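You operate a simulated robot arm through the tools that you are given. There is no shell and no other tool. Be economical: measure what you need, move in short steps, check, and stop when the job is done.

You are at the controls of a simulated robot arm. One attempt, no reset.

Task
Plug the four injector leads in as the work sheet lists them, then run the injector test.
Fine: On the middle yellow board. All four leads in before the main switch goes on. Key on, one press of the yellow button. Wait for FIRED 4 OF 4.
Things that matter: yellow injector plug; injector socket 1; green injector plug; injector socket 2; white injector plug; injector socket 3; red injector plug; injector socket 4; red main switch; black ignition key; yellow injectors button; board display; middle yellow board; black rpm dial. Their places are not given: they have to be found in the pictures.

It is judged by the outcome, as a careful person would: the job done as asked, and still so three seconds after it is handed in. It fails if anything else is knocked over, pushed out of place, dropped, spilled or broken. Flat cloth is picked up by pressing the open fingertips on it (5 to 10 N) and closing them slowly along it; thin cloth reads only 2 to 8 mm in the jaws.

Robot
A 6-joint arm with a two-finger parallel gripper, fixed in place. Base frame: the origin is at the foot of the arm, x ahead of it, y to its left, z up. Readings come in m, degrees, newtons and seconds.
With the tool pointing down near the work surface it reaches from about 0.14 to 0.84 m from the base axis. Its first joint turns from -166.0 to 166.0 degrees. Payload 3.91 kg.
The TCP is the grasp point between the finger pads, 0.03 m short of the fingertips. In the tool frame z runs along the fingers and y along their closing line. The gripper opens to 0.11 m. The fingers are 0.02 m wide and 0.01 m thick; the gripper's body (0.048 by 0.112 m) begins 0.055 m behind the TCP.
Orientation is that of the tool frame in the base frame, as [roll, pitch, yaw] about the fixed x, y, z axes, in that order (R = Rz(yaw) Ry(pitch) Rx(roll)). With the fingers straight down and closing along the base's y, the tool's x points along the base's -x, its y along +y and its z along -z.

Tools
- The arm moves only by the tool jog_arm. Its arguments are lists of equal length, an entry for each row: "rot": the turn, a rotation vector about the tool's x, y, z in units of 5 degrees (1.0 is 5 degrees), a list of three; "travel": the shift along the tool's x, y, z in units of 50 mm (1.0 is 50 mm), a list of three; "hand": the opening, from 0 (shut) to 1 (fully open). In form: {"rot": [[ax, ay, az], ...], "travel": [[tx, ty, tz], ...], "hand": [hand, ...]}. A call has 1 to 20 rows; each row shifts and turns the commanded pose from where the row before left it, along the tool's axes as they then stand. A call with a number of a shift or a turn outside -1 to 1 is refused whole. Each row takes 0.2 s and may step no farther than 0.05 m and 8.6 degrees from the row before; otherwise, or with a gripper value out of range, the whole call is refused. Where a pose cannot be reached the arm comes as near as it can. A force on the tool above 90 N (or 10 N above the force at the start of the call, whichever is more), or a blocked arm, ends the call early, and 0.2 s more pass. The fingers move at their own pace (about 0.108 m/s each) and stop on an object; they squeeze with about 26 N. The grip force told is the motor's: it shows also when the fingers shut on nothing. Time passes only in rows, and 0.2 s behind the last, so rows that do not move let the fingers close. The reply holds the time, the measured pose of the TCP, the force on the tool along the base axes, the opening and the grip force, in the units named above and with some noise, and new pictures: "views" is both (left out), scene, wrist or none.
- Cameras (640 x 400 px; columns grow to the right, rows downward): "scene" is fixed at [0.0443, 0.6633, 1.5008]; the picture's right is [-0.90, -0.44, 0.00], its down [-0.20, 0.42, -0.88] and it looks along [0.39, -0.80, -0.47] (base axes); focal length 321 px, centre (320, 200). "wrist" rides on the gripper at [-0.036, 0, -0.057] in the tool frame; the picture's right is [0.00, -1.00, 0.00], its down [0.97, 0.00, -0.24] and it looks along [0.24, 0.00, 0.97] (tool axes); focal length 218 px, centre (320, 200).
- slide_trunk(by): slides the trunk up (or, below 0, down) by that many m; the arm rides with it, the base frame stays. It gives what a move gives, with no picture.
- point_at(camera, pixels): for up to 12 pixels [column, row] of the newest picture of that camera ("zoom" is the newest enlarged one), the place [x, y, z] in the base frame of the surface seen there, good to about 0.003 m, but the place of the scene camera against the robot may be out by one fixed shift of up to 0.018 m in any direction. It takes no simulated time.
- enlarge(camera, box): a new picture of the part [left, top, right, bottom] of that camera's present view, enlarged. It takes no simulated time.
- close_job(): hands the job in; it is judged then, once.

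Work in short steps. Measure before you move; look again where a grasp or a placing could have gone wrong, and mend it. You have 80 turns and 170 pictures in all, those below and enlarged ones among them. Open the gripper and draw the arm clear of the work before you hand the job in, unless the task says otherwise; then end with one line.

The tools are called after "Request:" by a JSON object that holds its "name" and its "arguments". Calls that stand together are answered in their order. jog_arm: Moves the arm, as the interface text tells. Its arguments: {"type":"object","properties":{"rot":{"type":"array","items":{"type":"array","items":{"type":"number"}}},"travel":{"type":"array","items":{"type":"array","items":{"type":"number"}}},"hand":{"type":"array","items":{"type":"number"}},"views":{"type":"string","enum":["both","scene","wrist","none"]}},"required":["rot","travel","hand"]} The other tools are called the same way: slide_trunk (by) slides the trunk up or down; point_at (camera, pixels) gives the place of the surface under pixels of a picture; enlarge (camera, box) takes an enlarged picture of a part of a camera's view; close_job () hands the job in.

At the start:

```text
time: 0.0
tool_pos: [0.2688, -0.2378, 1.3382]
tcp_rot: [180.0, 0.0, 180.0]
ft_force: [-0.4, -0.4, 1.0]
gripper_width: 0.1102
finger_force: 0.0
trunk travel left (down, up): [-0.475, 0.065]
```

scene: 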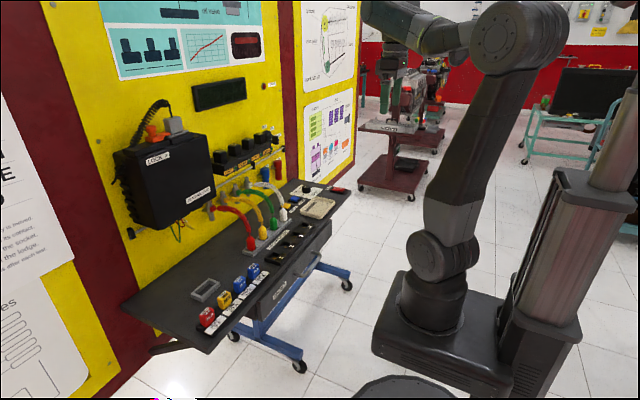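
wrist: 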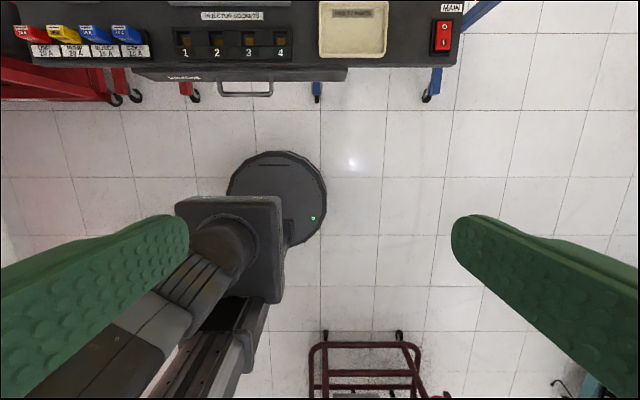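

The scene shows the yellow board with plugs around (270,210) and sockets near (290,245); I enlarge both views to read the labels and work sheet.

Request:
{"name": "enlarge", "arguments": {"camera": "scene", "box": [180, 120, 360, 300]}}

Request:
{"name": "enlarge", "arguments": {"camera": "scene", "box": [100, 0, 360, 160]}}

Request:
{"name": "enlarge", "arguments": {"camera": "wrist", "box": [140, 0, 480, 100]}}

```text
2.22 times, centred on (270, 210) of scene
```

zoom: 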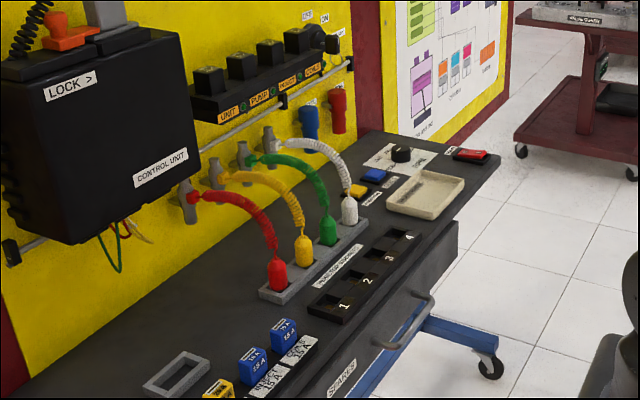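

```text
2.46 times, centred on (230, 80) of scene
```

zoom: 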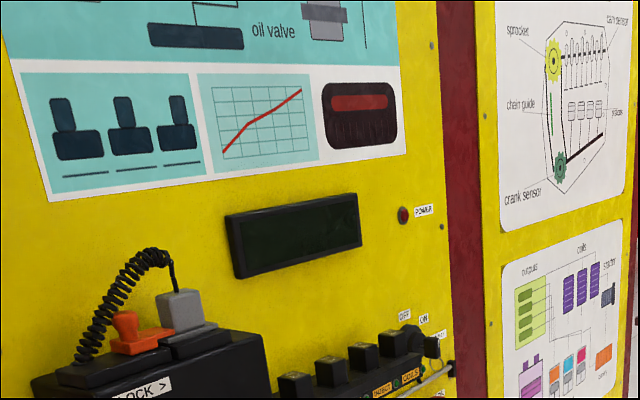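

```text
1.88 times, centred on (310, 50) of wrist
```

zoom: 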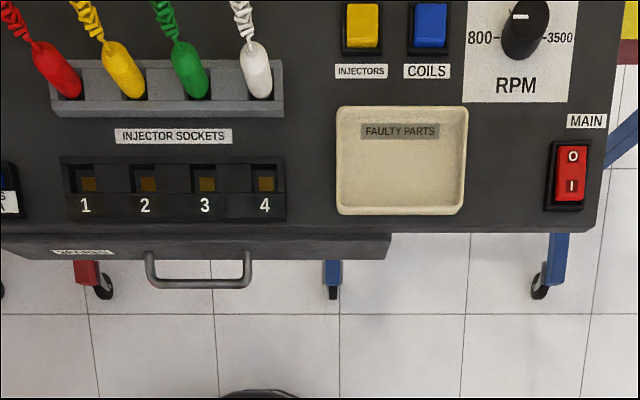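

No work sheet is seen yet; I look closer at the left sheet and tilt the wrist to look at the board.

Request:
{"name": "enlarge", "arguments": {"camera": "scene", "box": [0, 80, 120, 400]}}

Request:
{"name": "jog_arm", "arguments": {"rot": [[0, -1, 0], [0, -1, 0], [0, -1, 0], [0, -1, 0], [0, -1, 0], [0, -1, 0], [0, -1, 0], [0, -1, 0], [0, -1, 0], [0, -1, 0], [0, -1, 0]], "travel": [[0, 0, 0], [0, 0, 0], [0, 0, 0], [0, 0, 0], [0, 0, 0], [0, 0, 0], [0, 0, 0], [0, 0, 0], [0, 0, 0], [0, 0, 0], [0, 0, 0]], "hand": [1, 1, 1, 1, 1, 1, 1, 1, 1, 1, 1]}}

```text
1.25 times, centred on (60, 240) of scene
```

zoom: 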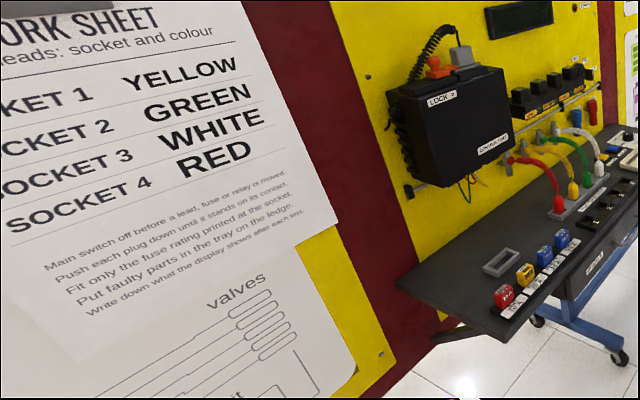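

```text
time: 2.4
tool_pos: [0.2682, -0.2378, 1.3388]
tcp_rot: [-180.0, 55.2, -180.0]
ft_force: [-0.7, 0.2, 0.2]
gripper_width: 0.1098
finger_force: 0.0
trunk travel left (down, up): [-0.475, 0.065]
```

scene: 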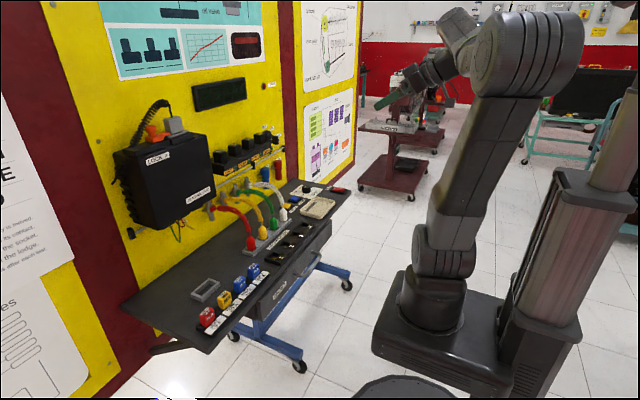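
wrist: 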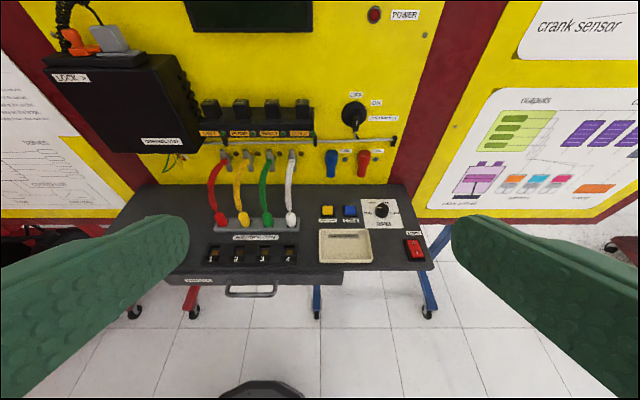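

Sheet: yellow→1, green→2, white→3, red→4. I enlarge the wrist view and measure plugs, sockets and controls.

Request:
{"name": "enlarge", "arguments": {"camera": "wrist", "box": [180, 80, 440, 290]}}

Request:
{"name": "point_at", "arguments": {"camera": "wrist", "pixels": [[221, 219], [244, 218], [267, 218], [291, 217], [214, 254], [238, 254], [264, 253], [290, 253], [328, 211], [415, 244], [415, 255], [355, 117]]}}

```text
1.90 times, centred on (310, 185) of wrist
```

zoom: 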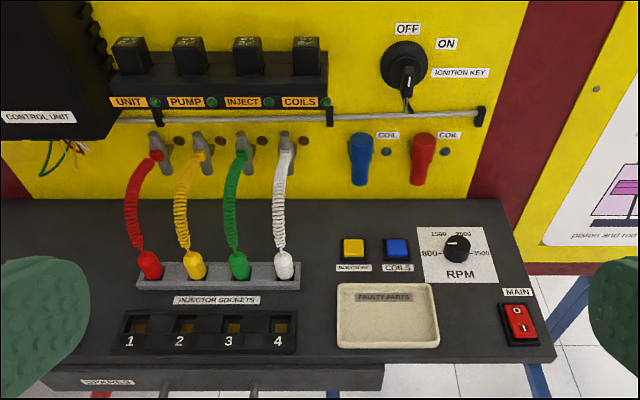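

```text
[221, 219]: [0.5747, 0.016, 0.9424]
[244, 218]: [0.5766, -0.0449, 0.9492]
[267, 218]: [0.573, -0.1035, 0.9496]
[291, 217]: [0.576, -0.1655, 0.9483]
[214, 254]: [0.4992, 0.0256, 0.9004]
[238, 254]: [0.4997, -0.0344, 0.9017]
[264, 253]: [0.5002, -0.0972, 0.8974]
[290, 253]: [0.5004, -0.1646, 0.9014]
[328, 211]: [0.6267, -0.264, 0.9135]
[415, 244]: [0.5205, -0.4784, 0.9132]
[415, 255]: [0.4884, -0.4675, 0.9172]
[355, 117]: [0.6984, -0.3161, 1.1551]
```

Plugs are at y≈0.016/−0.045/−0.104/−0.166, x≈0.575; sockets at x≈0.50. I approach with a 30° tilt for a closer look at the plugs and leads.

Request:
{"name": "jog_arm", "arguments": {"rot": [[0, 1, 0], [0, 1, 0], [0, 1, 0], [0, 1, 0], [0, 1, 0], [0, 0, 0], [0, 0, 0], [0, 0, 0], [0, 0, 0], [0, 0, 0], [0, 0, 0], [0, 0, 0], [0, 0, 0], [0, 0, 0]], "travel": [[0, 0, 0], [0, 0, 0], [0, 0, 0], [0, 0, 0], [0, 0, 0], [-0.05, 0.483, 0.663], [-0.05, 0.483, 0.663], [-0.05, 0.483, 0.663], [-0.05, 0.483, 0.663], [-0.05, 0.483, 0.663], [-0.05, 0.483, 0.663], [-0.05, 0.483, 0.663], [-0.05, 0.483, 0.663], [0, 0, 0]], "hand": [1, 1, 1, 1, 1, 1, 1, 1, 1, 1, 1, 1, 1, 1]}}

```text
time: 4.3
tool_pos: [0.2942, -0.2164, 1.2313]
tcp_rot: [178.6, 27.4, 166.9]
ft_force: [1.1, -0.6, -0.1]
gripper_width: 0.1101
finger_force: 0.1
trunk travel left (down, up): [-0.475, 0.065]
stopped in row 9: the arm was blocked; the commanded pose is now the measured one
```

scene: 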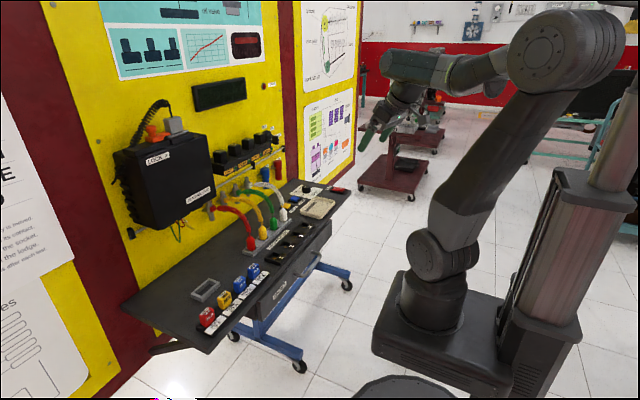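
wrist: 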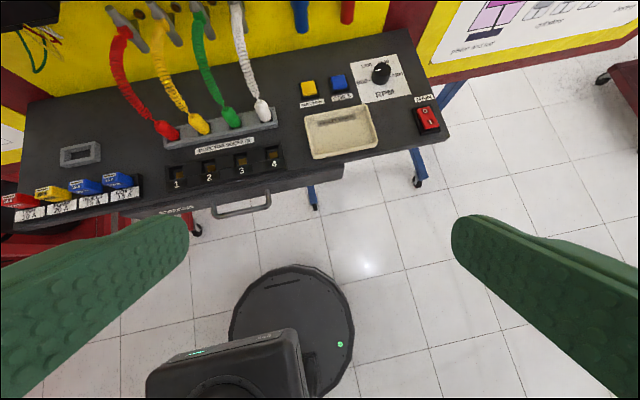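

The arm stopped short and yawed by 13°, likely near a joint constraint. I correct the yaw and move forward slowly first.

Request:
{"name": "jog_arm", "arguments": {"rot": [[-0.3, 0, -0.58], [-0.3, 0, -0.58], [-0.3, 0, -0.58], [-0.3, 0, -0.58], [0, 0, 0], [0, 0, 0], [0, 0, 0], [0, 0, 0]], "travel": [[0, 0, 0], [0, 0, 0], [0, 0, 0], [0, 0, 0], [-0.2, 0, 0.12], [-0.2, 0, 0.12], [-0.2, 0, 0.12], [-0.2, 0, 0.12]], "hand": [1, 1, 1, 1, 1, 1, 1, 1]}}

```text
time: 6.1
tool_pos: [0.3424, -0.2122, 1.2327]
tcp_rot: [179.2, 28.3, -179.2]
ft_force: [-0.5, 0.1, -0.5]
gripper_width: 0.1103
finger_force: 0.0
trunk travel left (down, up): [-0.475, 0.065]
```

scene: 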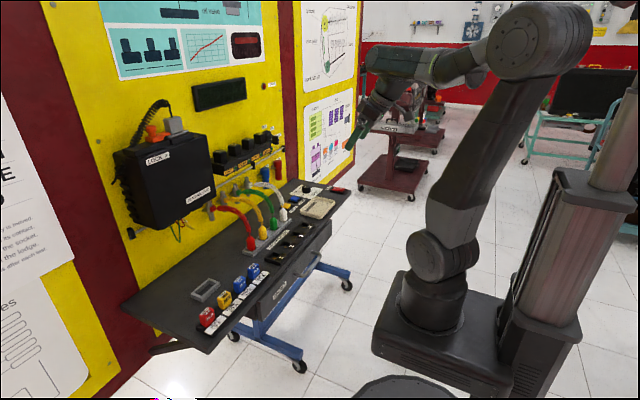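
wrist: 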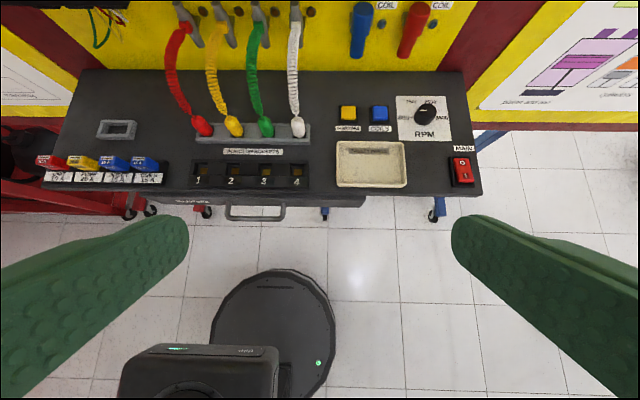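

That worked; now I move left and down toward the plugs in slower steps.

Request:
{"name": "jog_arm", "arguments": {"rot": [[0, 0, 0], [0, 0, 0], [0, 0, 0], [0, 0, 0], [0, 0, 0], [0, 0, 0], [0, 0, 0], [0, 0, 0], [0, 0, 0], [0, 0, 0]], "travel": [[-0.064, 0.334, 0.216], [-0.064, 0.334, 0.216], [-0.064, 0.334, 0.216], [-0.064, 0.334, 0.216], [-0.064, 0.334, 0.216], [-0.064, 0.334, 0.216], [-0.064, 0.334, 0.216], [-0.064, 0.334, 0.216], [-0.064, 0.334, 0.216], [-0.064, 0.334, 0.216]], "hand": [1, 1, 1, 1, 1, 1, 1, 1, 1, 1]}}

```text
time: 8.3
tool_pos: [0.4176, -0.0409, 1.1551]
tcp_rot: [179.1, 28.4, -179.1]
ft_force: [-0.2, -0.3, -0.3]
gripper_width: 0.1101
finger_force: 0.3
trunk travel left (down, up): [-0.475, 0.065]
```

scene: 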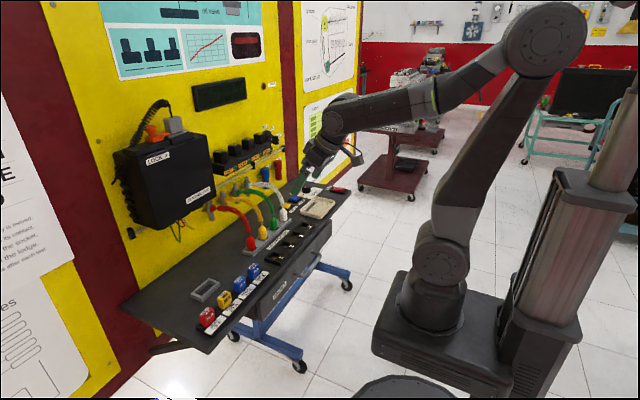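
wrist: 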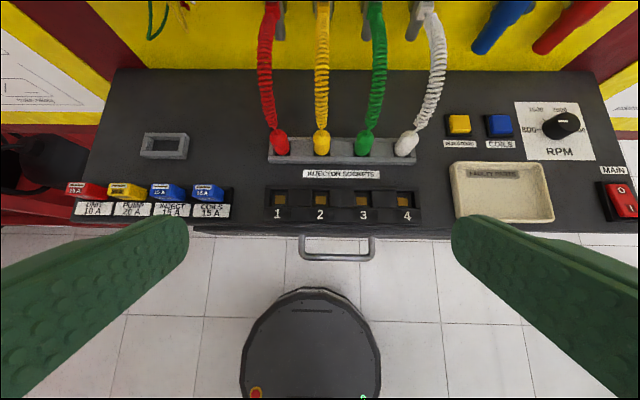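

Good view. I enlarge and measure plugs (281,145)…(405,144) and sockets.

Request:
{"name": "enlarge", "arguments": {"camera": "wrist", "box": [250, 100, 440, 230]}}

Request:
{"name": "point_at", "arguments": {"camera": "wrist", "pixels": [[322, 133], [322, 140], [322, 150], [315, 145], [328, 145], [300, 140], [300, 147], [300, 156], [278, 198], [278, 205], [300, 200], [322, 175]]}}

Request:
{"name": "point_at", "arguments": {"camera": "wrist", "pixels": [[267, 200], [288, 200], [310, 200], [331, 200], [353, 200], [374, 200], [396, 200], [417, 200], [281, 145], [365, 145], [405, 144], [322, 203]]}}

```text
3.08 times, centred on (345, 165) of wrist
```

zoom: 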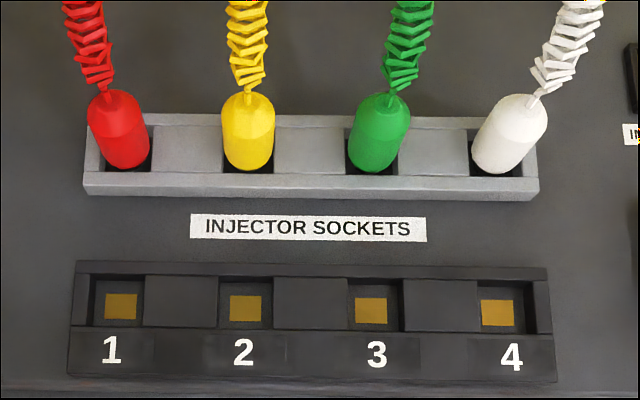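

```text
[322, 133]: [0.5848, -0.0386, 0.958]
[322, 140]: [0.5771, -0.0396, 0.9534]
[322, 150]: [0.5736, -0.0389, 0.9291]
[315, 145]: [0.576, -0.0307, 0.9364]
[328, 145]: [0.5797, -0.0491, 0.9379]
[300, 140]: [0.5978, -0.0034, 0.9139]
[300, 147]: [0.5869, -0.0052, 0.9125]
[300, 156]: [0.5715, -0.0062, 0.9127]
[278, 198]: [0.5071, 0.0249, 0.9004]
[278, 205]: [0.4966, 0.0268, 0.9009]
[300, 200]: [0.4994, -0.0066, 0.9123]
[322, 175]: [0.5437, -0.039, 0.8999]
```

```text
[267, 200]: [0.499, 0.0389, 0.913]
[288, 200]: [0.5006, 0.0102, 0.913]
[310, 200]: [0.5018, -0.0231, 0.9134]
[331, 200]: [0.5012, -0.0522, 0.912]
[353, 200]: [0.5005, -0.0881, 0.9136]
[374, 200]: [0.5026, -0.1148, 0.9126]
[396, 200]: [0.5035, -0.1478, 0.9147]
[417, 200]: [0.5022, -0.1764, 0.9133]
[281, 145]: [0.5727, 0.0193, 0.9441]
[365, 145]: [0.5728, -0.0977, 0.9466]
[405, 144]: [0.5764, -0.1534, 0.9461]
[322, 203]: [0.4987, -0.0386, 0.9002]
```

Measuring socket contact centres and the lead path so the gripper won't hit it.

Request:
{"name": "point_at", "arguments": {"camera": "zoom", "pixels": [[121, 306], [245, 307], [371, 310], [497, 312], [245, 280], [245, 326], [222, 300], [270, 300], [118, 95], [247, 98], [385, 98], [525, 100]]}}

Request:
{"name": "point_at", "arguments": {"camera": "wrist", "pixels": [[322, 122], [322, 110], [322, 90], [322, 70], [322, 40], [322, 10], [265, 90], [267, 40], [377, 90], [378, 40], [437, 90], [433, 40]]}}

```text
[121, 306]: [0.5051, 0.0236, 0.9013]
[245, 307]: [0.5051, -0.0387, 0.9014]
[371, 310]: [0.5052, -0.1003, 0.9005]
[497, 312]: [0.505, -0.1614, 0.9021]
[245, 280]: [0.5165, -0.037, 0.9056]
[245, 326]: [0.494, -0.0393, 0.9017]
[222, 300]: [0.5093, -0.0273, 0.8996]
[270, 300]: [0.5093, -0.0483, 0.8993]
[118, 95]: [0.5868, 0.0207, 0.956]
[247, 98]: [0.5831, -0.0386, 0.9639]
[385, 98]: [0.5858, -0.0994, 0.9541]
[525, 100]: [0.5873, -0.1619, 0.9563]
```

```text
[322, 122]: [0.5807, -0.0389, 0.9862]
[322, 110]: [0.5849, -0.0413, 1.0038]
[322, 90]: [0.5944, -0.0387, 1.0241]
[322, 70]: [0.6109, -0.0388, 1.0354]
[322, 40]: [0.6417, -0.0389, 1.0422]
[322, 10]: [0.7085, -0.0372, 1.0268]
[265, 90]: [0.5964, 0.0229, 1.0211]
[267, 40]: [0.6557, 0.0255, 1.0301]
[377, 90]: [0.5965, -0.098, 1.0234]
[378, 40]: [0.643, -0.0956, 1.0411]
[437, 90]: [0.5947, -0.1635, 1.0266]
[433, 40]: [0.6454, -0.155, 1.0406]
```

Leads rise vertically to z≈1.02 before arcing to the board, so I tilt to 45° and come to a stand-off behind the yellow plug with jaws at ~45 mm.

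Request:
{"name": "jog_arm", "arguments": {"rot": [[0, -1, 0], [0, -1, 0], [0, -1, 0], [0, -0.32, 0], [0, 0, 0], [0, 0, 0], [0, 0, 0], [0, 0, 0], [0, 0, 0], [0, 0, 0], [0, 0, 0], [0, 0, 0], [0, 0, 0]], "travel": [[0, 0, 0], [0, 0, 0], [0, 0, 0], [0, 0, 0], [0.09, 0, 0.448], [0.09, 0, 0.448], [0.09, 0, 0.448], [0.09, 0, 0.448], [0.09, 0, 0.448], [0.09, 0, 0.448], [0.09, 0, 0.448], [0.09, 0, 0.448], [0, 0, 0]], "hand": [0.41, 0.41, 0.41, 0.41, 0.41, 0.41, 0.41, 0.41, 0.41, 0.41, 0.41, 0.41, 0.41]}}

```text
time: 11.1
tool_pos: [0.469, -0.0392, 1.0794]
tcp_rot: [178.6, 44.7, -179.6]
ft_force: [0.1, 0.2, 0.5]
gripper_width: 0.045
finger_force: 0.0
out of reach, approached as far as the arm can: row 9, 10, 11, 12
trunk travel left (down, up): [-0.475, 0.065]
```

scene: 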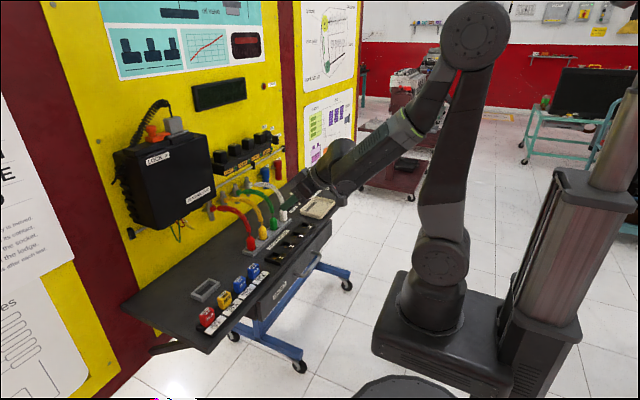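
wrist: 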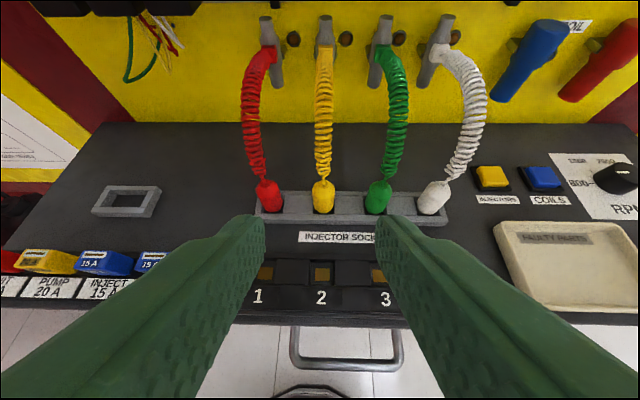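

The pose is out of reach at this trunk height; I back up by 0.2 m and lower the trunk by 0.2 m.

Request:
{"name": "jog_arm", "arguments": {"rot": [[0, 0, 0], [0, 0, 0], [0, 0, 0], [0, 0, 0], [0, 0, 0], [0, 0, 0], [0, 0, 0], [0, 0, 0]], "travel": [[-0.3, 0, -0.4], [-0.3, 0, -0.4], [-0.3, 0, -0.4], [-0.3, 0, -0.4], [-0.3, 0, -0.4], [-0.3, 0, -0.4], [-0.3, 0, -0.4], [-0.3, 0, -0.4]], "hand": [0.41, 0.41, 0.41, 0.41, 0.41, 0.41, 0.41, 0.41], "views": "none"}}

Request:
{"name": "slide_trunk", "arguments": {"by": -0.2}}

```text
time: 12.9
tool_pos: [0.4454, -0.0437, 1.2646]
tcp_rot: [179.1, 43.1, -179.6]
ft_force: [0.0, -1.1, -0.1]
gripper_width: 0.0448
finger_force: 0.1
trunk travel left (down, up): [-0.475, 0.065]
```

```text
time: 15.1
tool_pos: [0.444, -0.0409, 1.0677]
tcp_rot: [179.0, 43.5, -179.4]
ft_force: [-0.1, -0.2, 0.2]
gripper_width: 0.045
finger_force: 0.1
trunk travel left (down, up): [-0.275, 0.265]
```

Now approach the stand-off again.

Request:
{"name": "jog_arm", "arguments": {"rot": [[0, -0.3, 0], [0, 0, 0], [0, 0, 0], [0, 0, 0], [0, 0, 0], [0, 0, 0]], "travel": [[0, 0, 0], [-0.035, 0.01, 0.495], [-0.035, 0.01, 0.495], [-0.035, 0.01, 0.495], [-0.035, 0.01, 0.495], [0, 0, 0]], "hand": [0.41, 0.41, 0.41, 0.41, 0.41, 0.41]}}

```text
time: 16.5
tool_pos: [0.5164, -0.0374, 1.0127]
tcp_rot: [178.8, 46.3, -179.7]
ft_force: [-0.5, 0.7, 0.0]
gripper_width: 0.0452
finger_force: 0.1
trunk travel left (down, up): [-0.275, 0.265]
```

scene: 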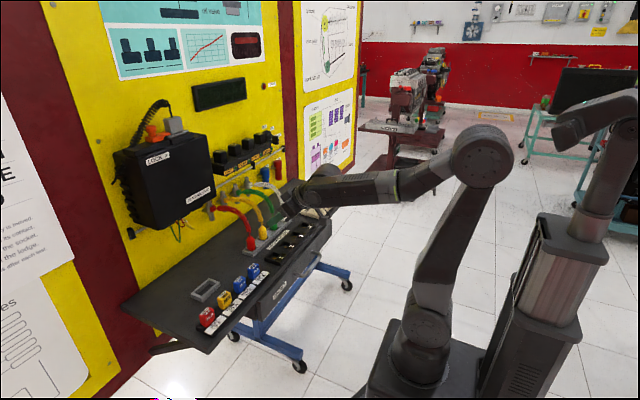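
wrist: 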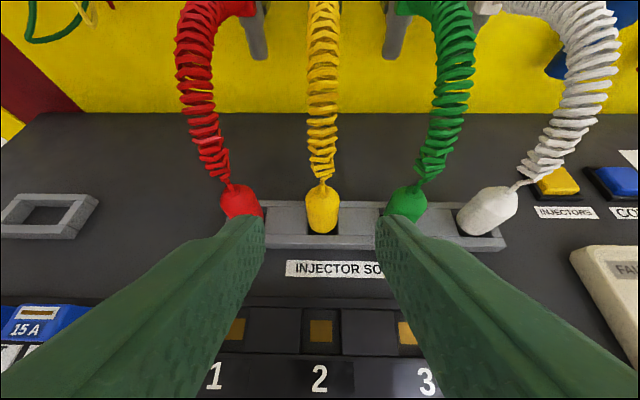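

Yellow plug (322,210) is centred between the fingers. Quick re-measure of it from here.

Request:
{"name": "point_at", "arguments": {"camera": "wrist", "pixels": [[322, 190], [322, 200], [322, 210], [322, 225], [308, 215], [336, 215], [322, 333], [280, 235], [322, 240]]}}

```text
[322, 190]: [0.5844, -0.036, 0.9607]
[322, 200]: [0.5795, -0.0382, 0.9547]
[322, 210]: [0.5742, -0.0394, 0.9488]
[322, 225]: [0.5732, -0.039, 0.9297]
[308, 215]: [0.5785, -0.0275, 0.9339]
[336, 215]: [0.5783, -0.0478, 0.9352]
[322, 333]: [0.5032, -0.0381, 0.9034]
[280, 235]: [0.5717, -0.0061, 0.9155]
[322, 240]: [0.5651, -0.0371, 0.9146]
```

Advance onto the plug and close.

Request:
{"name": "jog_arm", "arguments": {"rot": [[0, 0, 0], [0, 0, 0], [0, 0, 0], [0, 0, 0], [0, 0, 0], [0, 0, 0], [0, 0, 0], [0, 0, 0]], "travel": [[0.02, 0, 0.44], [0.02, 0, 0.44], [0.02, 0, 0.44], [0.03, 0, 0.45], [0, 0, 0], [0, 0, 0], [0, 0, 0], [0, 0, 0]], "hand": [0.41, 0.41, 0.41, 0.41, 0.41, 0.41, 0, 0]}}

```text
time: 18.3
tool_pos: [0.5776, -0.0357, 0.949]
tcp_rot: [178.9, 46.4, -179.6]
ft_force: [-0.3, -1.1, 1.7]
gripper_width: 0.0231
finger_force: 26.0
trunk travel left (down, up): [-0.275, 0.265]
```

scene: 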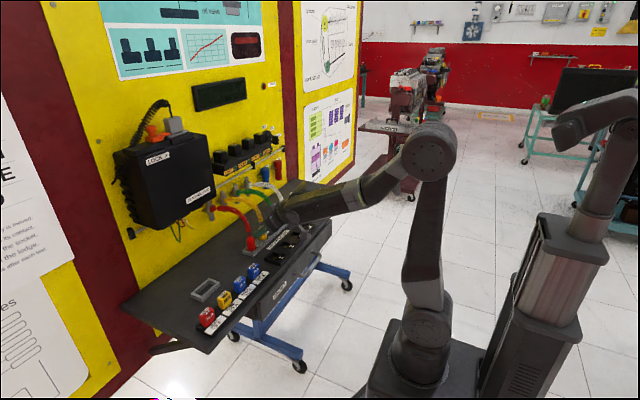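
wrist: 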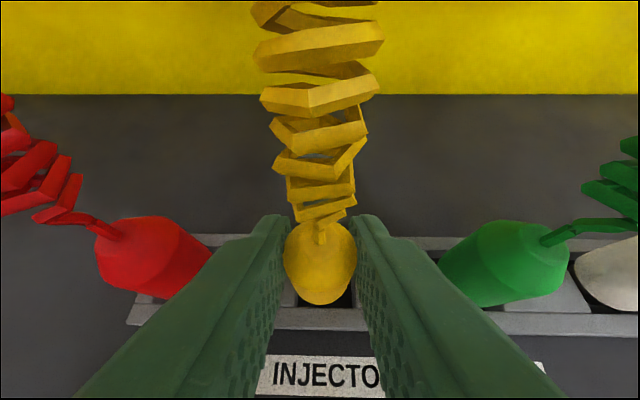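

Held at 23 mm. Lift 60 mm straight up and carry above socket 1, then check.

Request:
{"name": "jog_arm", "arguments": {"rot": [[0, 0, 0], [0, 0, 0], [0, 0, 0], [0, 0, 0], [0, 0, 0], [0, 0, 0], [0, 0, 0], [0, 0, 0]], "travel": [[-0.289, 0, -0.276], [-0.289, 0, -0.276], [-0.289, 0, -0.276], [0.278, 0.288, -0.291], [0.278, 0.288, -0.291], [0.278, 0.288, -0.291], [0.278, 0.288, -0.291], [0, 0, 0]], "hand": [0, 0, 0, 0, 0, 0, 0, 0]}}

```text
time: 20.1
tool_pos: [0.4949, 0.0199, 1.0102]
tcp_rot: [178.9, 46.5, -179.7]
ft_force: [-0.5, -0.1, -0.5]
gripper_width: 0.0229
finger_force: 26.0
trunk travel left (down, up): [-0.275, 0.265]
```

scene: 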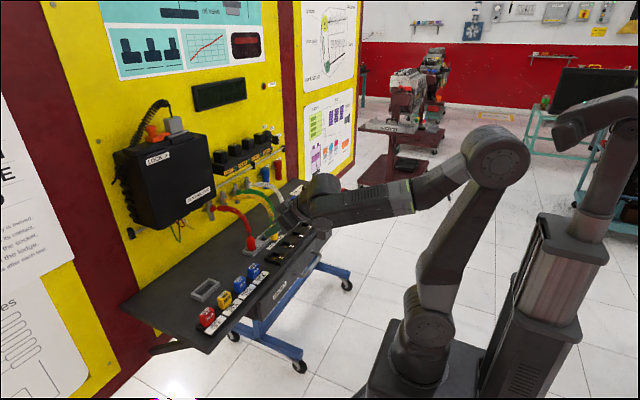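
wrist: 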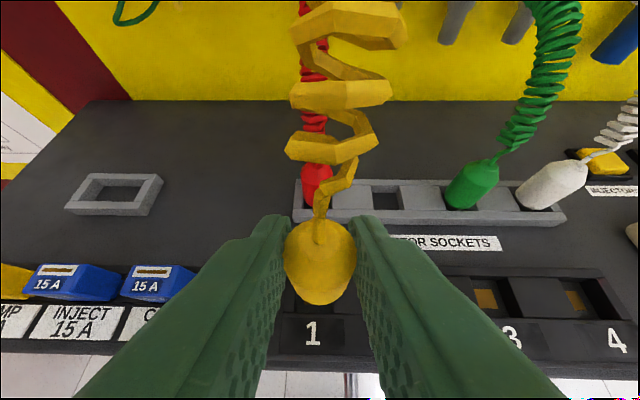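

I check socket 1's visible edges below the plug.

Request:
{"name": "enlarge", "arguments": {"camera": "wrist", "box": [250, 180, 450, 360]}}

Request:
{"name": "point_at", "arguments": {"camera": "wrist", "pixels": [[313, 335], [486, 299], [575, 300], [386, 200], [465, 300], [510, 300], [450, 320], [357, 300], [335, 310], [320, 310]]}}

```text
2.22 times, centred on (350, 270) of wrist
```

zoom: 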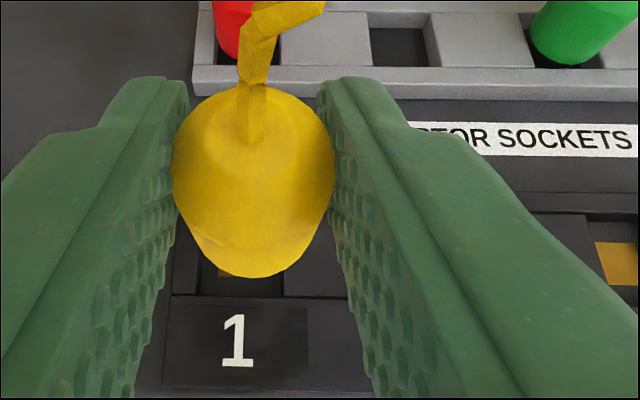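

```text
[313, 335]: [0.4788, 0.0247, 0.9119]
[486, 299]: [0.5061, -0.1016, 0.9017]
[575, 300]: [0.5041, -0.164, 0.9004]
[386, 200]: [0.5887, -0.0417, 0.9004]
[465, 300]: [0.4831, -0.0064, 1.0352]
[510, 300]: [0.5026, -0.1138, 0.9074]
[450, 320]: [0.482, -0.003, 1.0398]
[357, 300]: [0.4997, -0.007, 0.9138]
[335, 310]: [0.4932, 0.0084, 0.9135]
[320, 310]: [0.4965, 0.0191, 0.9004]
```

Socket 1 centre ≈(0.505, 0.0232). Shift +3 mm in y and x, then lower most of the way.

Request:
{"name": "jog_arm", "arguments": {"rot": [[0, 0, 0], [0, 0, 0], [0, 0, 0], [0, 0, 0], [0, 0, 0], [0, 0, 0]], "travel": [[-0.041, 0.066, 0.043], [0, 0, 0], [0.275, 0, 0.262], [0.275, 0, 0.262], [0.275, 0, 0.262], [0, 0, 0]], "hand": [0, 0, 0, 0, 0, 0]}}

```text
time: 21.5
tool_pos: [0.4981, 0.025, 0.9526]
tcp_rot: [178.9, 46.5, -179.7]
ft_force: [0.1, 0.3, 0.2]
gripper_width: 0.0232
finger_force: 25.9
trunk travel left (down, up): [-0.275, 0.265]
```

scene: 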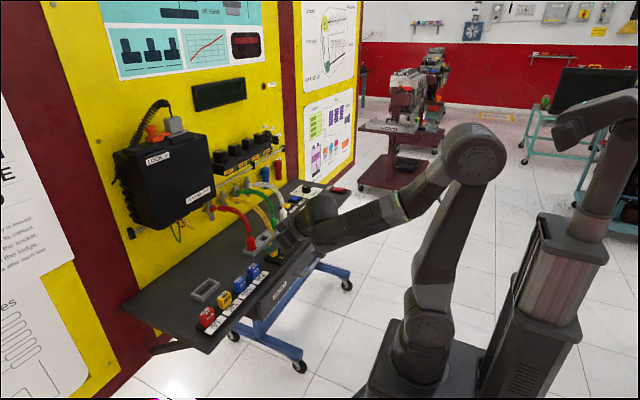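
wrist: 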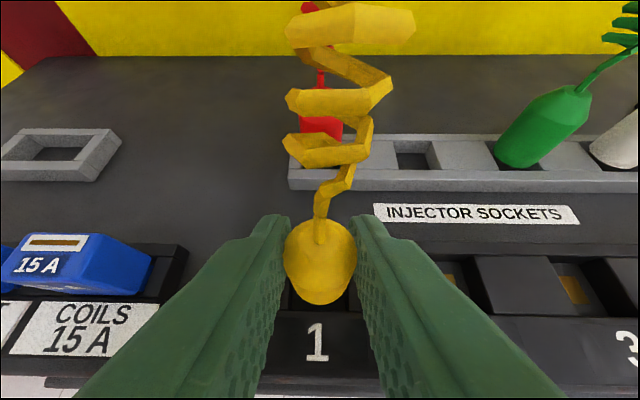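

No lateral contact; the plug is 3–4 mm above its contact. Lower gently until force shows.

Request:
{"name": "jog_arm", "arguments": {"rot": [[0, 0, 0], [0, 0, 0], [0, 0, 0], [0, 0, 0]], "travel": [[0.022, 0, 0.021], [0.022, 0, 0.021], [0.022, 0, 0.021], [0.014, 0, 0.014]], "hand": [0, 0, 0, 0], "views": "wrist"}}

```text
time: 22.5
tool_pos: [0.4976, 0.0226, 0.9499]
tcp_rot: [178.9, 46.6, -179.4]
ft_force: [-1.4, -1.4, 17.9]
gripper_width: 0.0231
finger_force: 25.9
trunk travel left (down, up): [-0.275, 0.265]
```

wrist: 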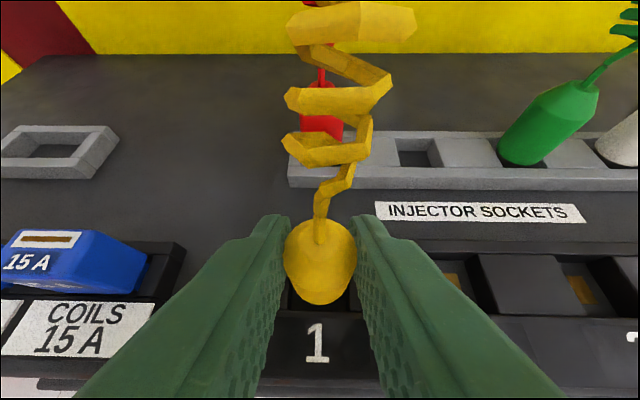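

Seated with 18 N. Release and back off along the tool axis.

Request:
{"name": "jog_arm", "arguments": {"rot": [[0, 0, 0], [0, 0, 0], [0, 0, 0], [0, 0, 0], [0, 0, 0], [0, 0, 0], [0, 0, 0]], "travel": [[0, 0, 0], [0, 0, 0], [0, 0, -0.4], [0, 0, -0.4], [0, 0, -0.4], [0, 0, -0.4], [0, 0, 0]], "hand": [0.41, 0.41, 0.41, 0.41, 0.41, 0.41, 0.41]}}

```text
time: 24.1
tool_pos: [0.4398, 0.0208, 1.0034]
tcp_rot: [178.9, 46.4, -179.5]
ft_force: [-1.2, -0.2, 0.2]
gripper_width: 0.0451
finger_force: 0.1
trunk travel left (down, up): [-0.275, 0.265]
```

scene: 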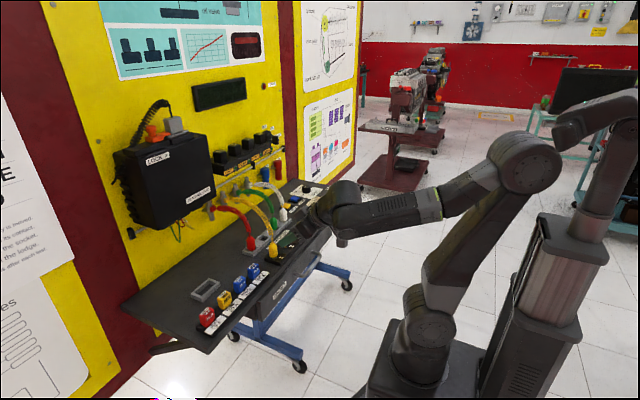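
wrist: 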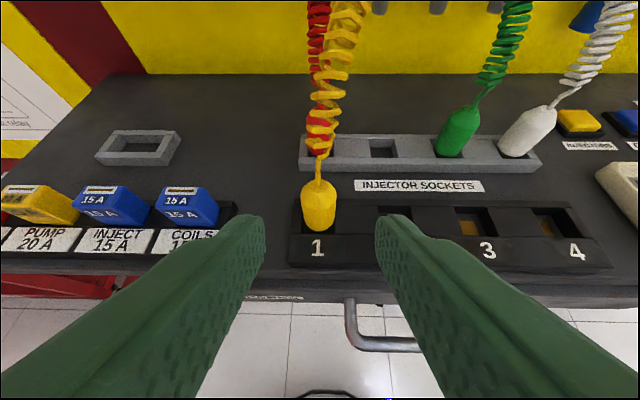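

Yellow stands in socket 1. Move right, then forward to green's stand-off.

Request:
{"name": "jog_arm", "arguments": {"rot": [[0, 0, 0], [0, 0, 0], [0, 0, 0], [0, 0, 0], [0, 0, 0], [0, 0, 0], [0, 0, 0], [0, 0, 0]], "travel": [[0, -0.6, 0], [0, -0.6, 0], [0, -0.6, 0], [0, -0.6, 0], [-0.393, 0, 0.334], [-0.393, 0, 0.334], [-0.393, 0, 0.334], [0, 0, 0]], "hand": [0.41, 0.41, 0.41, 0.41, 0.41, 0.41, 0.41, 0.41], "views": "wrist"}}

```text
time: 25.9
tool_pos: [0.5214, -0.0967, 1.0092]
tcp_rot: [178.8, 46.4, -179.6]
ft_force: [0.4, -0.2, -0.2]
gripper_width: 0.0451
finger_force: 0.0
trunk travel left (down, up): [-0.275, 0.265]
```

wrist: 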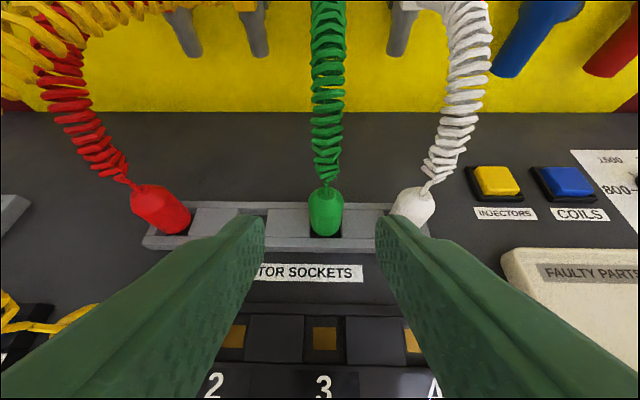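

Green (326,210) is ~3 mm right of centre. Correct, advance and grip.

Request:
{"name": "jog_arm", "arguments": {"rot": [[0, 0, 0], [0, 0, 0], [0, 0, 0], [0, 0, 0], [0, 0, 0], [0, 0, 0], [0, 0, 0], [0, 0, 0]], "travel": [[0.03, -0.06, 0.415], [0.03, 0, 0.415], [0.03, 0, 0.415], [0.03, 0, 0.415], [0, 0, 0], [0, 0, 0], [0, 0, 0], [0, 0, 0]], "hand": [0.41, 0.41, 0.41, 0.41, 0.41, 0.41, 0, 0], "views": "wrist"}}

```text
time: 27.7
tool_pos: [0.5763, -0.0982, 0.9464]
tcp_rot: [178.9, 46.4, -179.5]
ft_force: [1.2, -0.2, 1.2]
gripper_width: 0.0231
finger_force: 26.0
trunk travel left (down, up): [-0.275, 0.265]
```

wrist: 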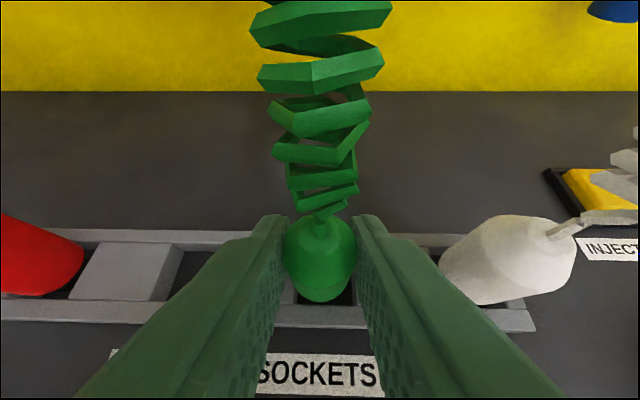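

Held. Lift, carry above socket 2 and lower partway.

Request:
{"name": "jog_arm", "arguments": {"rot": [[0, 0, 0], [0, 0, 0], [0, 0, 0], [0, 0, 0], [0, 0, 0], [0, 0, 0], [0, 0, 0], [0, 0, 0], [0, 0, 0], [0, 0, 0]], "travel": [[-0.289, 0, -0.276], [-0.289, 0, -0.276], [-0.289, 0, -0.276], [0.267, 0.3025, -0.281], [0.267, 0.3025, -0.281], [0.267, 0.3025, -0.281], [0.267, 0.3025, -0.281], [0, 0, 0], [0.275, 0, 0.262], [0, 0, 0]], "hand": [0, 0, 0, 0, 0, 0, 0, 0, 0, 0]}}

```text
time: 29.9
tool_pos: [0.4967, -0.0396, 0.9901]
tcp_rot: [179.0, 46.4, -179.6]
ft_force: [-1.0, -0.4, -0.8]
gripper_width: 0.0229
finger_force: 25.9
trunk travel left (down, up): [-0.275, 0.265]
```

scene: 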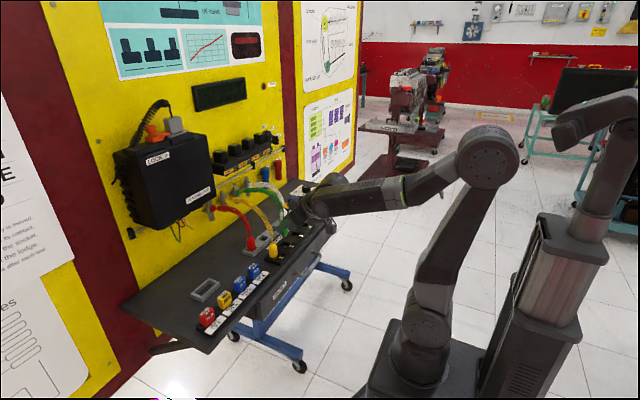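
wrist: 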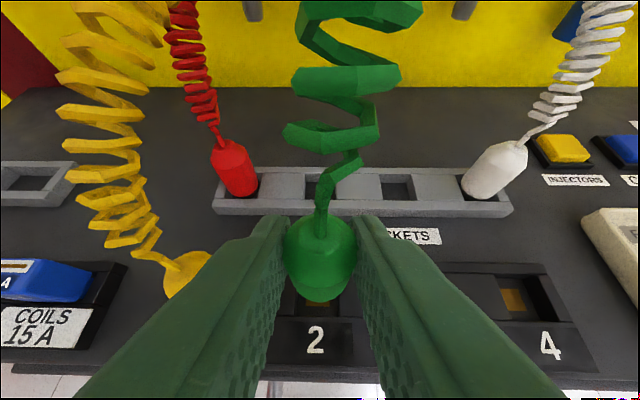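

Contact is centred under the plug. Lower and press gently.

Request:
{"name": "jog_arm", "arguments": {"rot": [[0, 0, 0], [0, 0, 0], [0, 0, 0], [0, 0, 0], [0, 0, 0], [0, 0, 0], [0, 0, 0]], "travel": [[0.275, 0, 0.262], [0.275, 0, 0.262], [0.04, 0, 0.038], [0.029, 0, 0.028], [0.029, 0, 0.028], [0.022, 0, 0.021], [0, 0, 0]], "hand": [0, 0, 0, 0, 0, 0, 0], "views": "wrist"}}

```text
time: 31.5
tool_pos: [0.4957, -0.0377, 0.9446]
tcp_rot: [179.0, 46.7, -179.5]
ft_force: [3.4, 1.0, 22.9]
gripper_width: 0.0234
finger_force: 25.6
trunk travel left (down, up): [-0.275, 0.265]
```

wrist: 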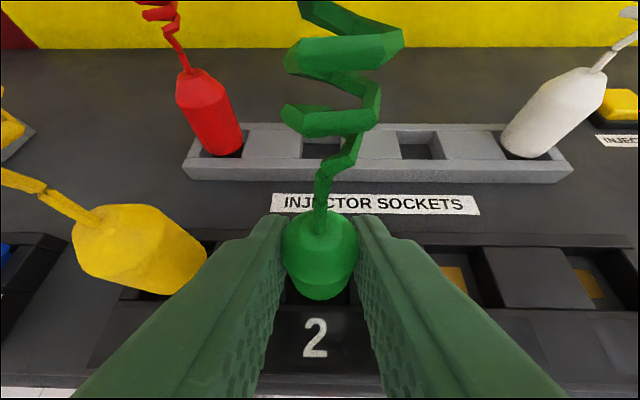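

Seated with 23 N. Release, back off, and go to white's stand-off.

Request:
{"name": "jog_arm", "arguments": {"rot": [[0, 0, 0], [0, 0, 0], [0, 0, 0], [0, 0, 0], [0, 0, 0], [0, 0, 0], [0, 0, 0], [0, 0, 0], [0, 0, 0], [0, 0, 0], [0, 0, 0], [0, 0, 0], [0, 0, 0], [0, 0, 0]], "travel": [[0, 0, 0], [0, 0, 0], [0, 0, -0.4], [0, 0, -0.4], [0, 0, -0.4], [0, 0, -0.4], [0, -0.615, 0], [0, -0.615, 0], [0, -0.615, 0], [0, -0.615, 0], [-0.393, 0, 0.334], [-0.393, 0, 0.334], [-0.393, 0, 0.334], [0, 0, 0]], "hand": [0.41, 0.41, 0.41, 0.41, 0.41, 0.41, 0.41, 0.41, 0.41, 0.41, 0.41, 0.41, 0.41, 0.41]}}

```text
time: 34.5
tool_pos: [0.519, -0.1631, 1.0032]
tcp_rot: [178.9, 46.4, -179.6]
ft_force: [0.3, -0.1, -0.6]
gripper_width: 0.0451
finger_force: 0.2
trunk travel left (down, up): [-0.275, 0.265]
```

scene: 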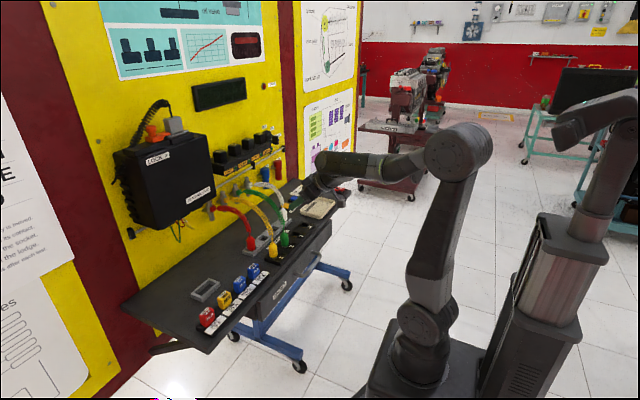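
wrist: 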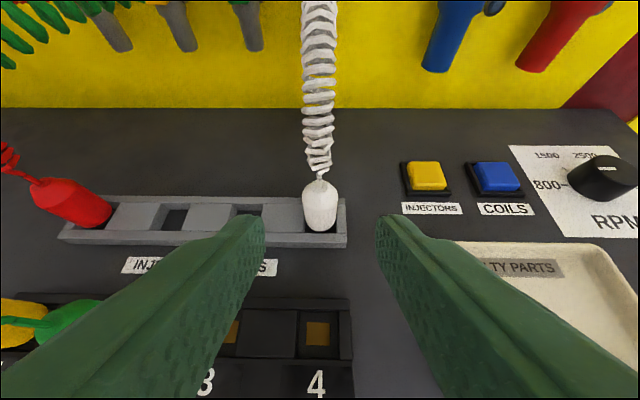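

White is centred (320). Advance and grip.

Request:
{"name": "jog_arm", "arguments": {"rot": [[0, 0, 0], [0, 0, 0], [0, 0, 0], [0, 0, 0], [0, 0, 0], [0, 0, 0], [0, 0, 0], [0, 0, 0]], "travel": [[0.005, 0, 0.404], [0.005, 0, 0.404], [0.005, 0, 0.404], [0.005, 0, 0.404], [0, 0, 0], [0, 0, 0], [0, 0, 0], [0, 0, 0]], "hand": [0.41, 0.41, 0.41, 0.41, 0.41, 0.41, 0, 0], "views": "wrist"}}

```text
time: 36.3
tool_pos: [0.5784, -0.1594, 0.9478]
tcp_rot: [179.0, 46.4, -179.6]
ft_force: [0.5, 0.0, 0.8]
gripper_width: 0.0231
finger_force: 25.6
trunk travel left (down, up): [-0.275, 0.265]
```

wrist: 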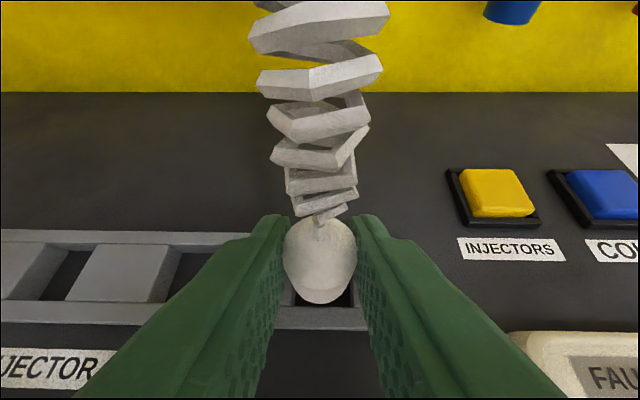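

Held. Carry to above socket 3, lower partway and check.

Request:
{"name": "jog_arm", "arguments": {"rot": [[0, 0, 0], [0, 0, 0], [0, 0, 0], [0, 0, 0], [0, 0, 0], [0, 0, 0], [0, 0, 0], [0, 0, 0], [0, 0, 0], [0, 0, 0]], "travel": [[-0.289, 0, -0.276], [-0.289, 0, -0.276], [-0.289, 0, -0.276], [0.267, 0.3, -0.281], [0.267, 0.3, -0.281], [0.267, 0.3, -0.281], [0.267, 0.3, -0.281], [0, 0, 0], [0.275, 0, 0.262], [0, 0, 0]], "hand": [0, 0, 0, 0, 0, 0, 0, 0, 0, 0]}}

```text
time: 38.5
tool_pos: [0.4973, -0.103, 0.99]
tcp_rot: [179.0, 46.3, -179.6]
ft_force: [0.6, 0.1, 0.6]
gripper_width: 0.0231
finger_force: 26.1
trunk travel left (down, up): [-0.275, 0.265]
```

scene: 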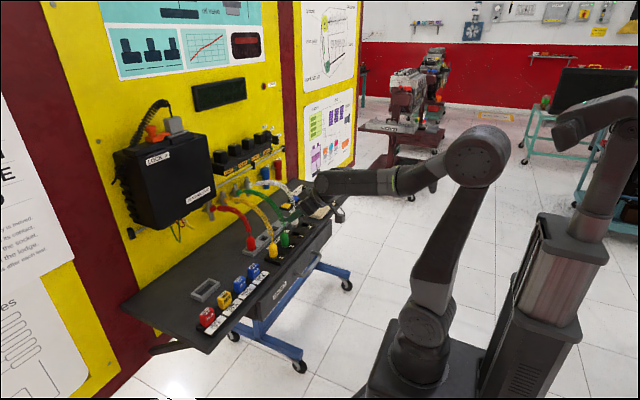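
wrist: 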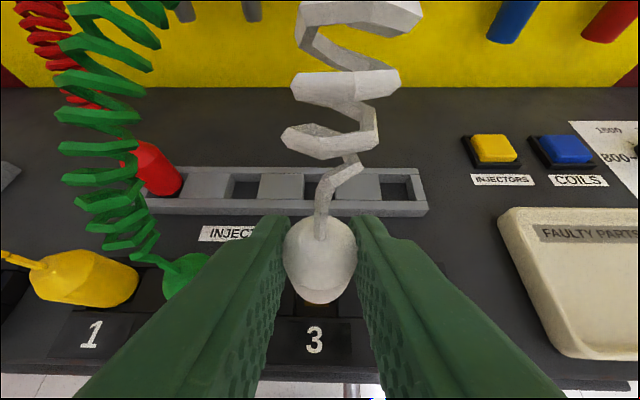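

Aligned with socket 3 (contact visible centrally at (320,303)). Lower and press gently.

Request:
{"name": "jog_arm", "arguments": {"rot": [[0, 0, 0], [0, 0, 0], [0, 0, 0], [0, 0, 0], [0, 0, 0], [0, 0, 0], [0, 0, 0]], "travel": [[0.275, 0, 0.262], [0.275, 0, 0.262], [0.04, 0, 0.038], [0.029, 0, 0.028], [0.029, 0, 0.028], [0.022, 0, 0.021], [0, 0, 0]], "hand": [0, 0, 0, 0, 0, 0, 0], "views": "wrist"}}

```text
time: 40.1
tool_pos: [0.4981, -0.1015, 0.9455]
tcp_rot: [179.0, 46.6, -179.4]
ft_force: [4.6, -0.6, 23.7]
gripper_width: 0.0235
finger_force: 26.0
trunk travel left (down, up): [-0.275, 0.265]
```

wrist: 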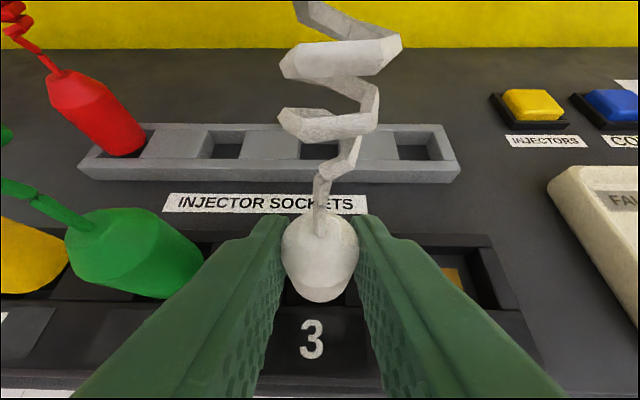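

White seated with 24 N. Release and back off; meanwhile measure the control-unit box, since red should be gripped from the left (yellow's lead now blocks the front).

Request:
{"name": "jog_arm", "arguments": {"rot": [[0, 0, 0], [0, 0, 0], [0, 0, 0], [0, 0, 0], [0, 0, 0], [0, 0, 0], [0, 0, 0]], "travel": [[0, 0, 0], [0, 0, 0], [0, 0, -0.4], [0, 0, -0.4], [0, 0, -0.4], [-0.1, 0, -0.5], [-0.5, 0, -0.5]], "hand": [0.41, 0.41, 0.41, 0.41, 0.41, 0.41, 0.41]}}

Request:
{"name": "enlarge", "arguments": {"camera": "scene", "box": [100, 120, 340, 280]}}

Request:
{"name": "point_at", "arguments": {"camera": "scene", "pixels": [[157, 158], [199, 195], [206, 140], [213, 185], [125, 165], [160, 228], [222, 218], [250, 240], [245, 205], [262, 200], [283, 250], [274, 250]]}}

```text
time: 41.7
tool_pos: [0.4368, -0.105, 1.0416]
tcp_rot: [178.8, 46.4, -179.6]
ft_force: [0.1, -0.1, -0.2]
gripper_width: 0.045
finger_force: 0.1
trunk travel left (down, up): [-0.275, 0.265]
```

scene: 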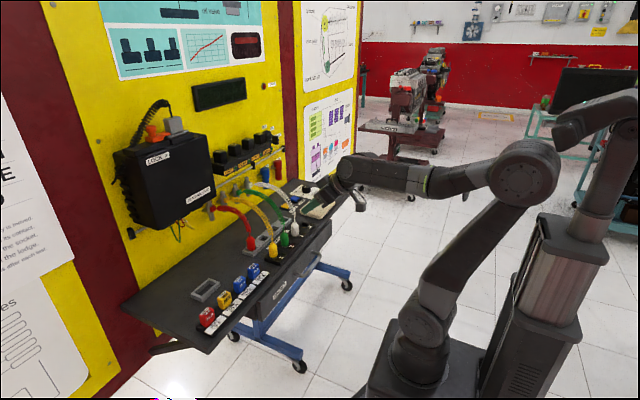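
wrist: 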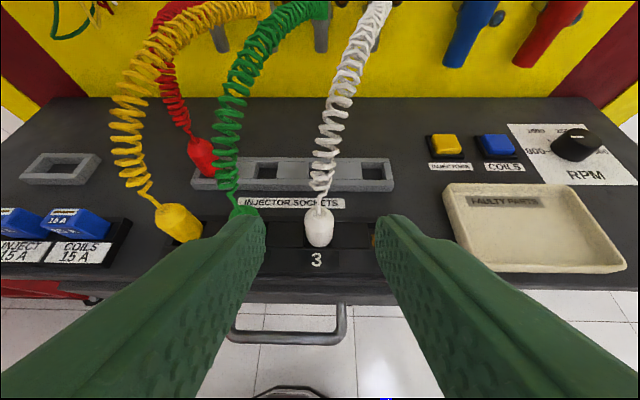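

```text
2.50 times, centred on (220, 200) of scene
```

zoom: 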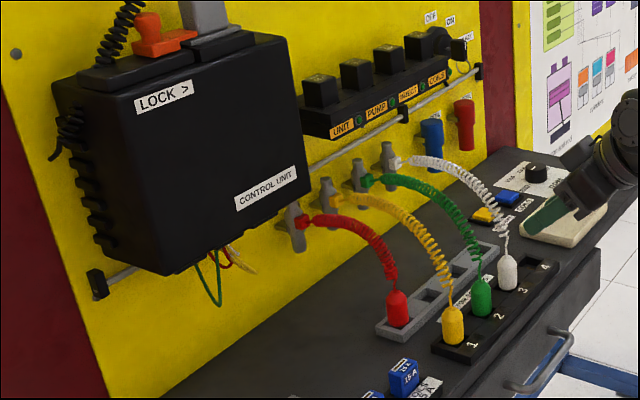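

```text
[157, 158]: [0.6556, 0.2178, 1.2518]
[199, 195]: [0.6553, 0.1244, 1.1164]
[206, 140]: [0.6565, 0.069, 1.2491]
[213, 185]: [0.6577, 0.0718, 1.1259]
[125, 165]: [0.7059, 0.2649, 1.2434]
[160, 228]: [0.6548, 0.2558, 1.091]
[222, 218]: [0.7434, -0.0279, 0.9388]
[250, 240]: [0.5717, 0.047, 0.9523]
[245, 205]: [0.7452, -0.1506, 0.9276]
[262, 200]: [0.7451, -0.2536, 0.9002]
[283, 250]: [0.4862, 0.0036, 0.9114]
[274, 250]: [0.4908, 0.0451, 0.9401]
```

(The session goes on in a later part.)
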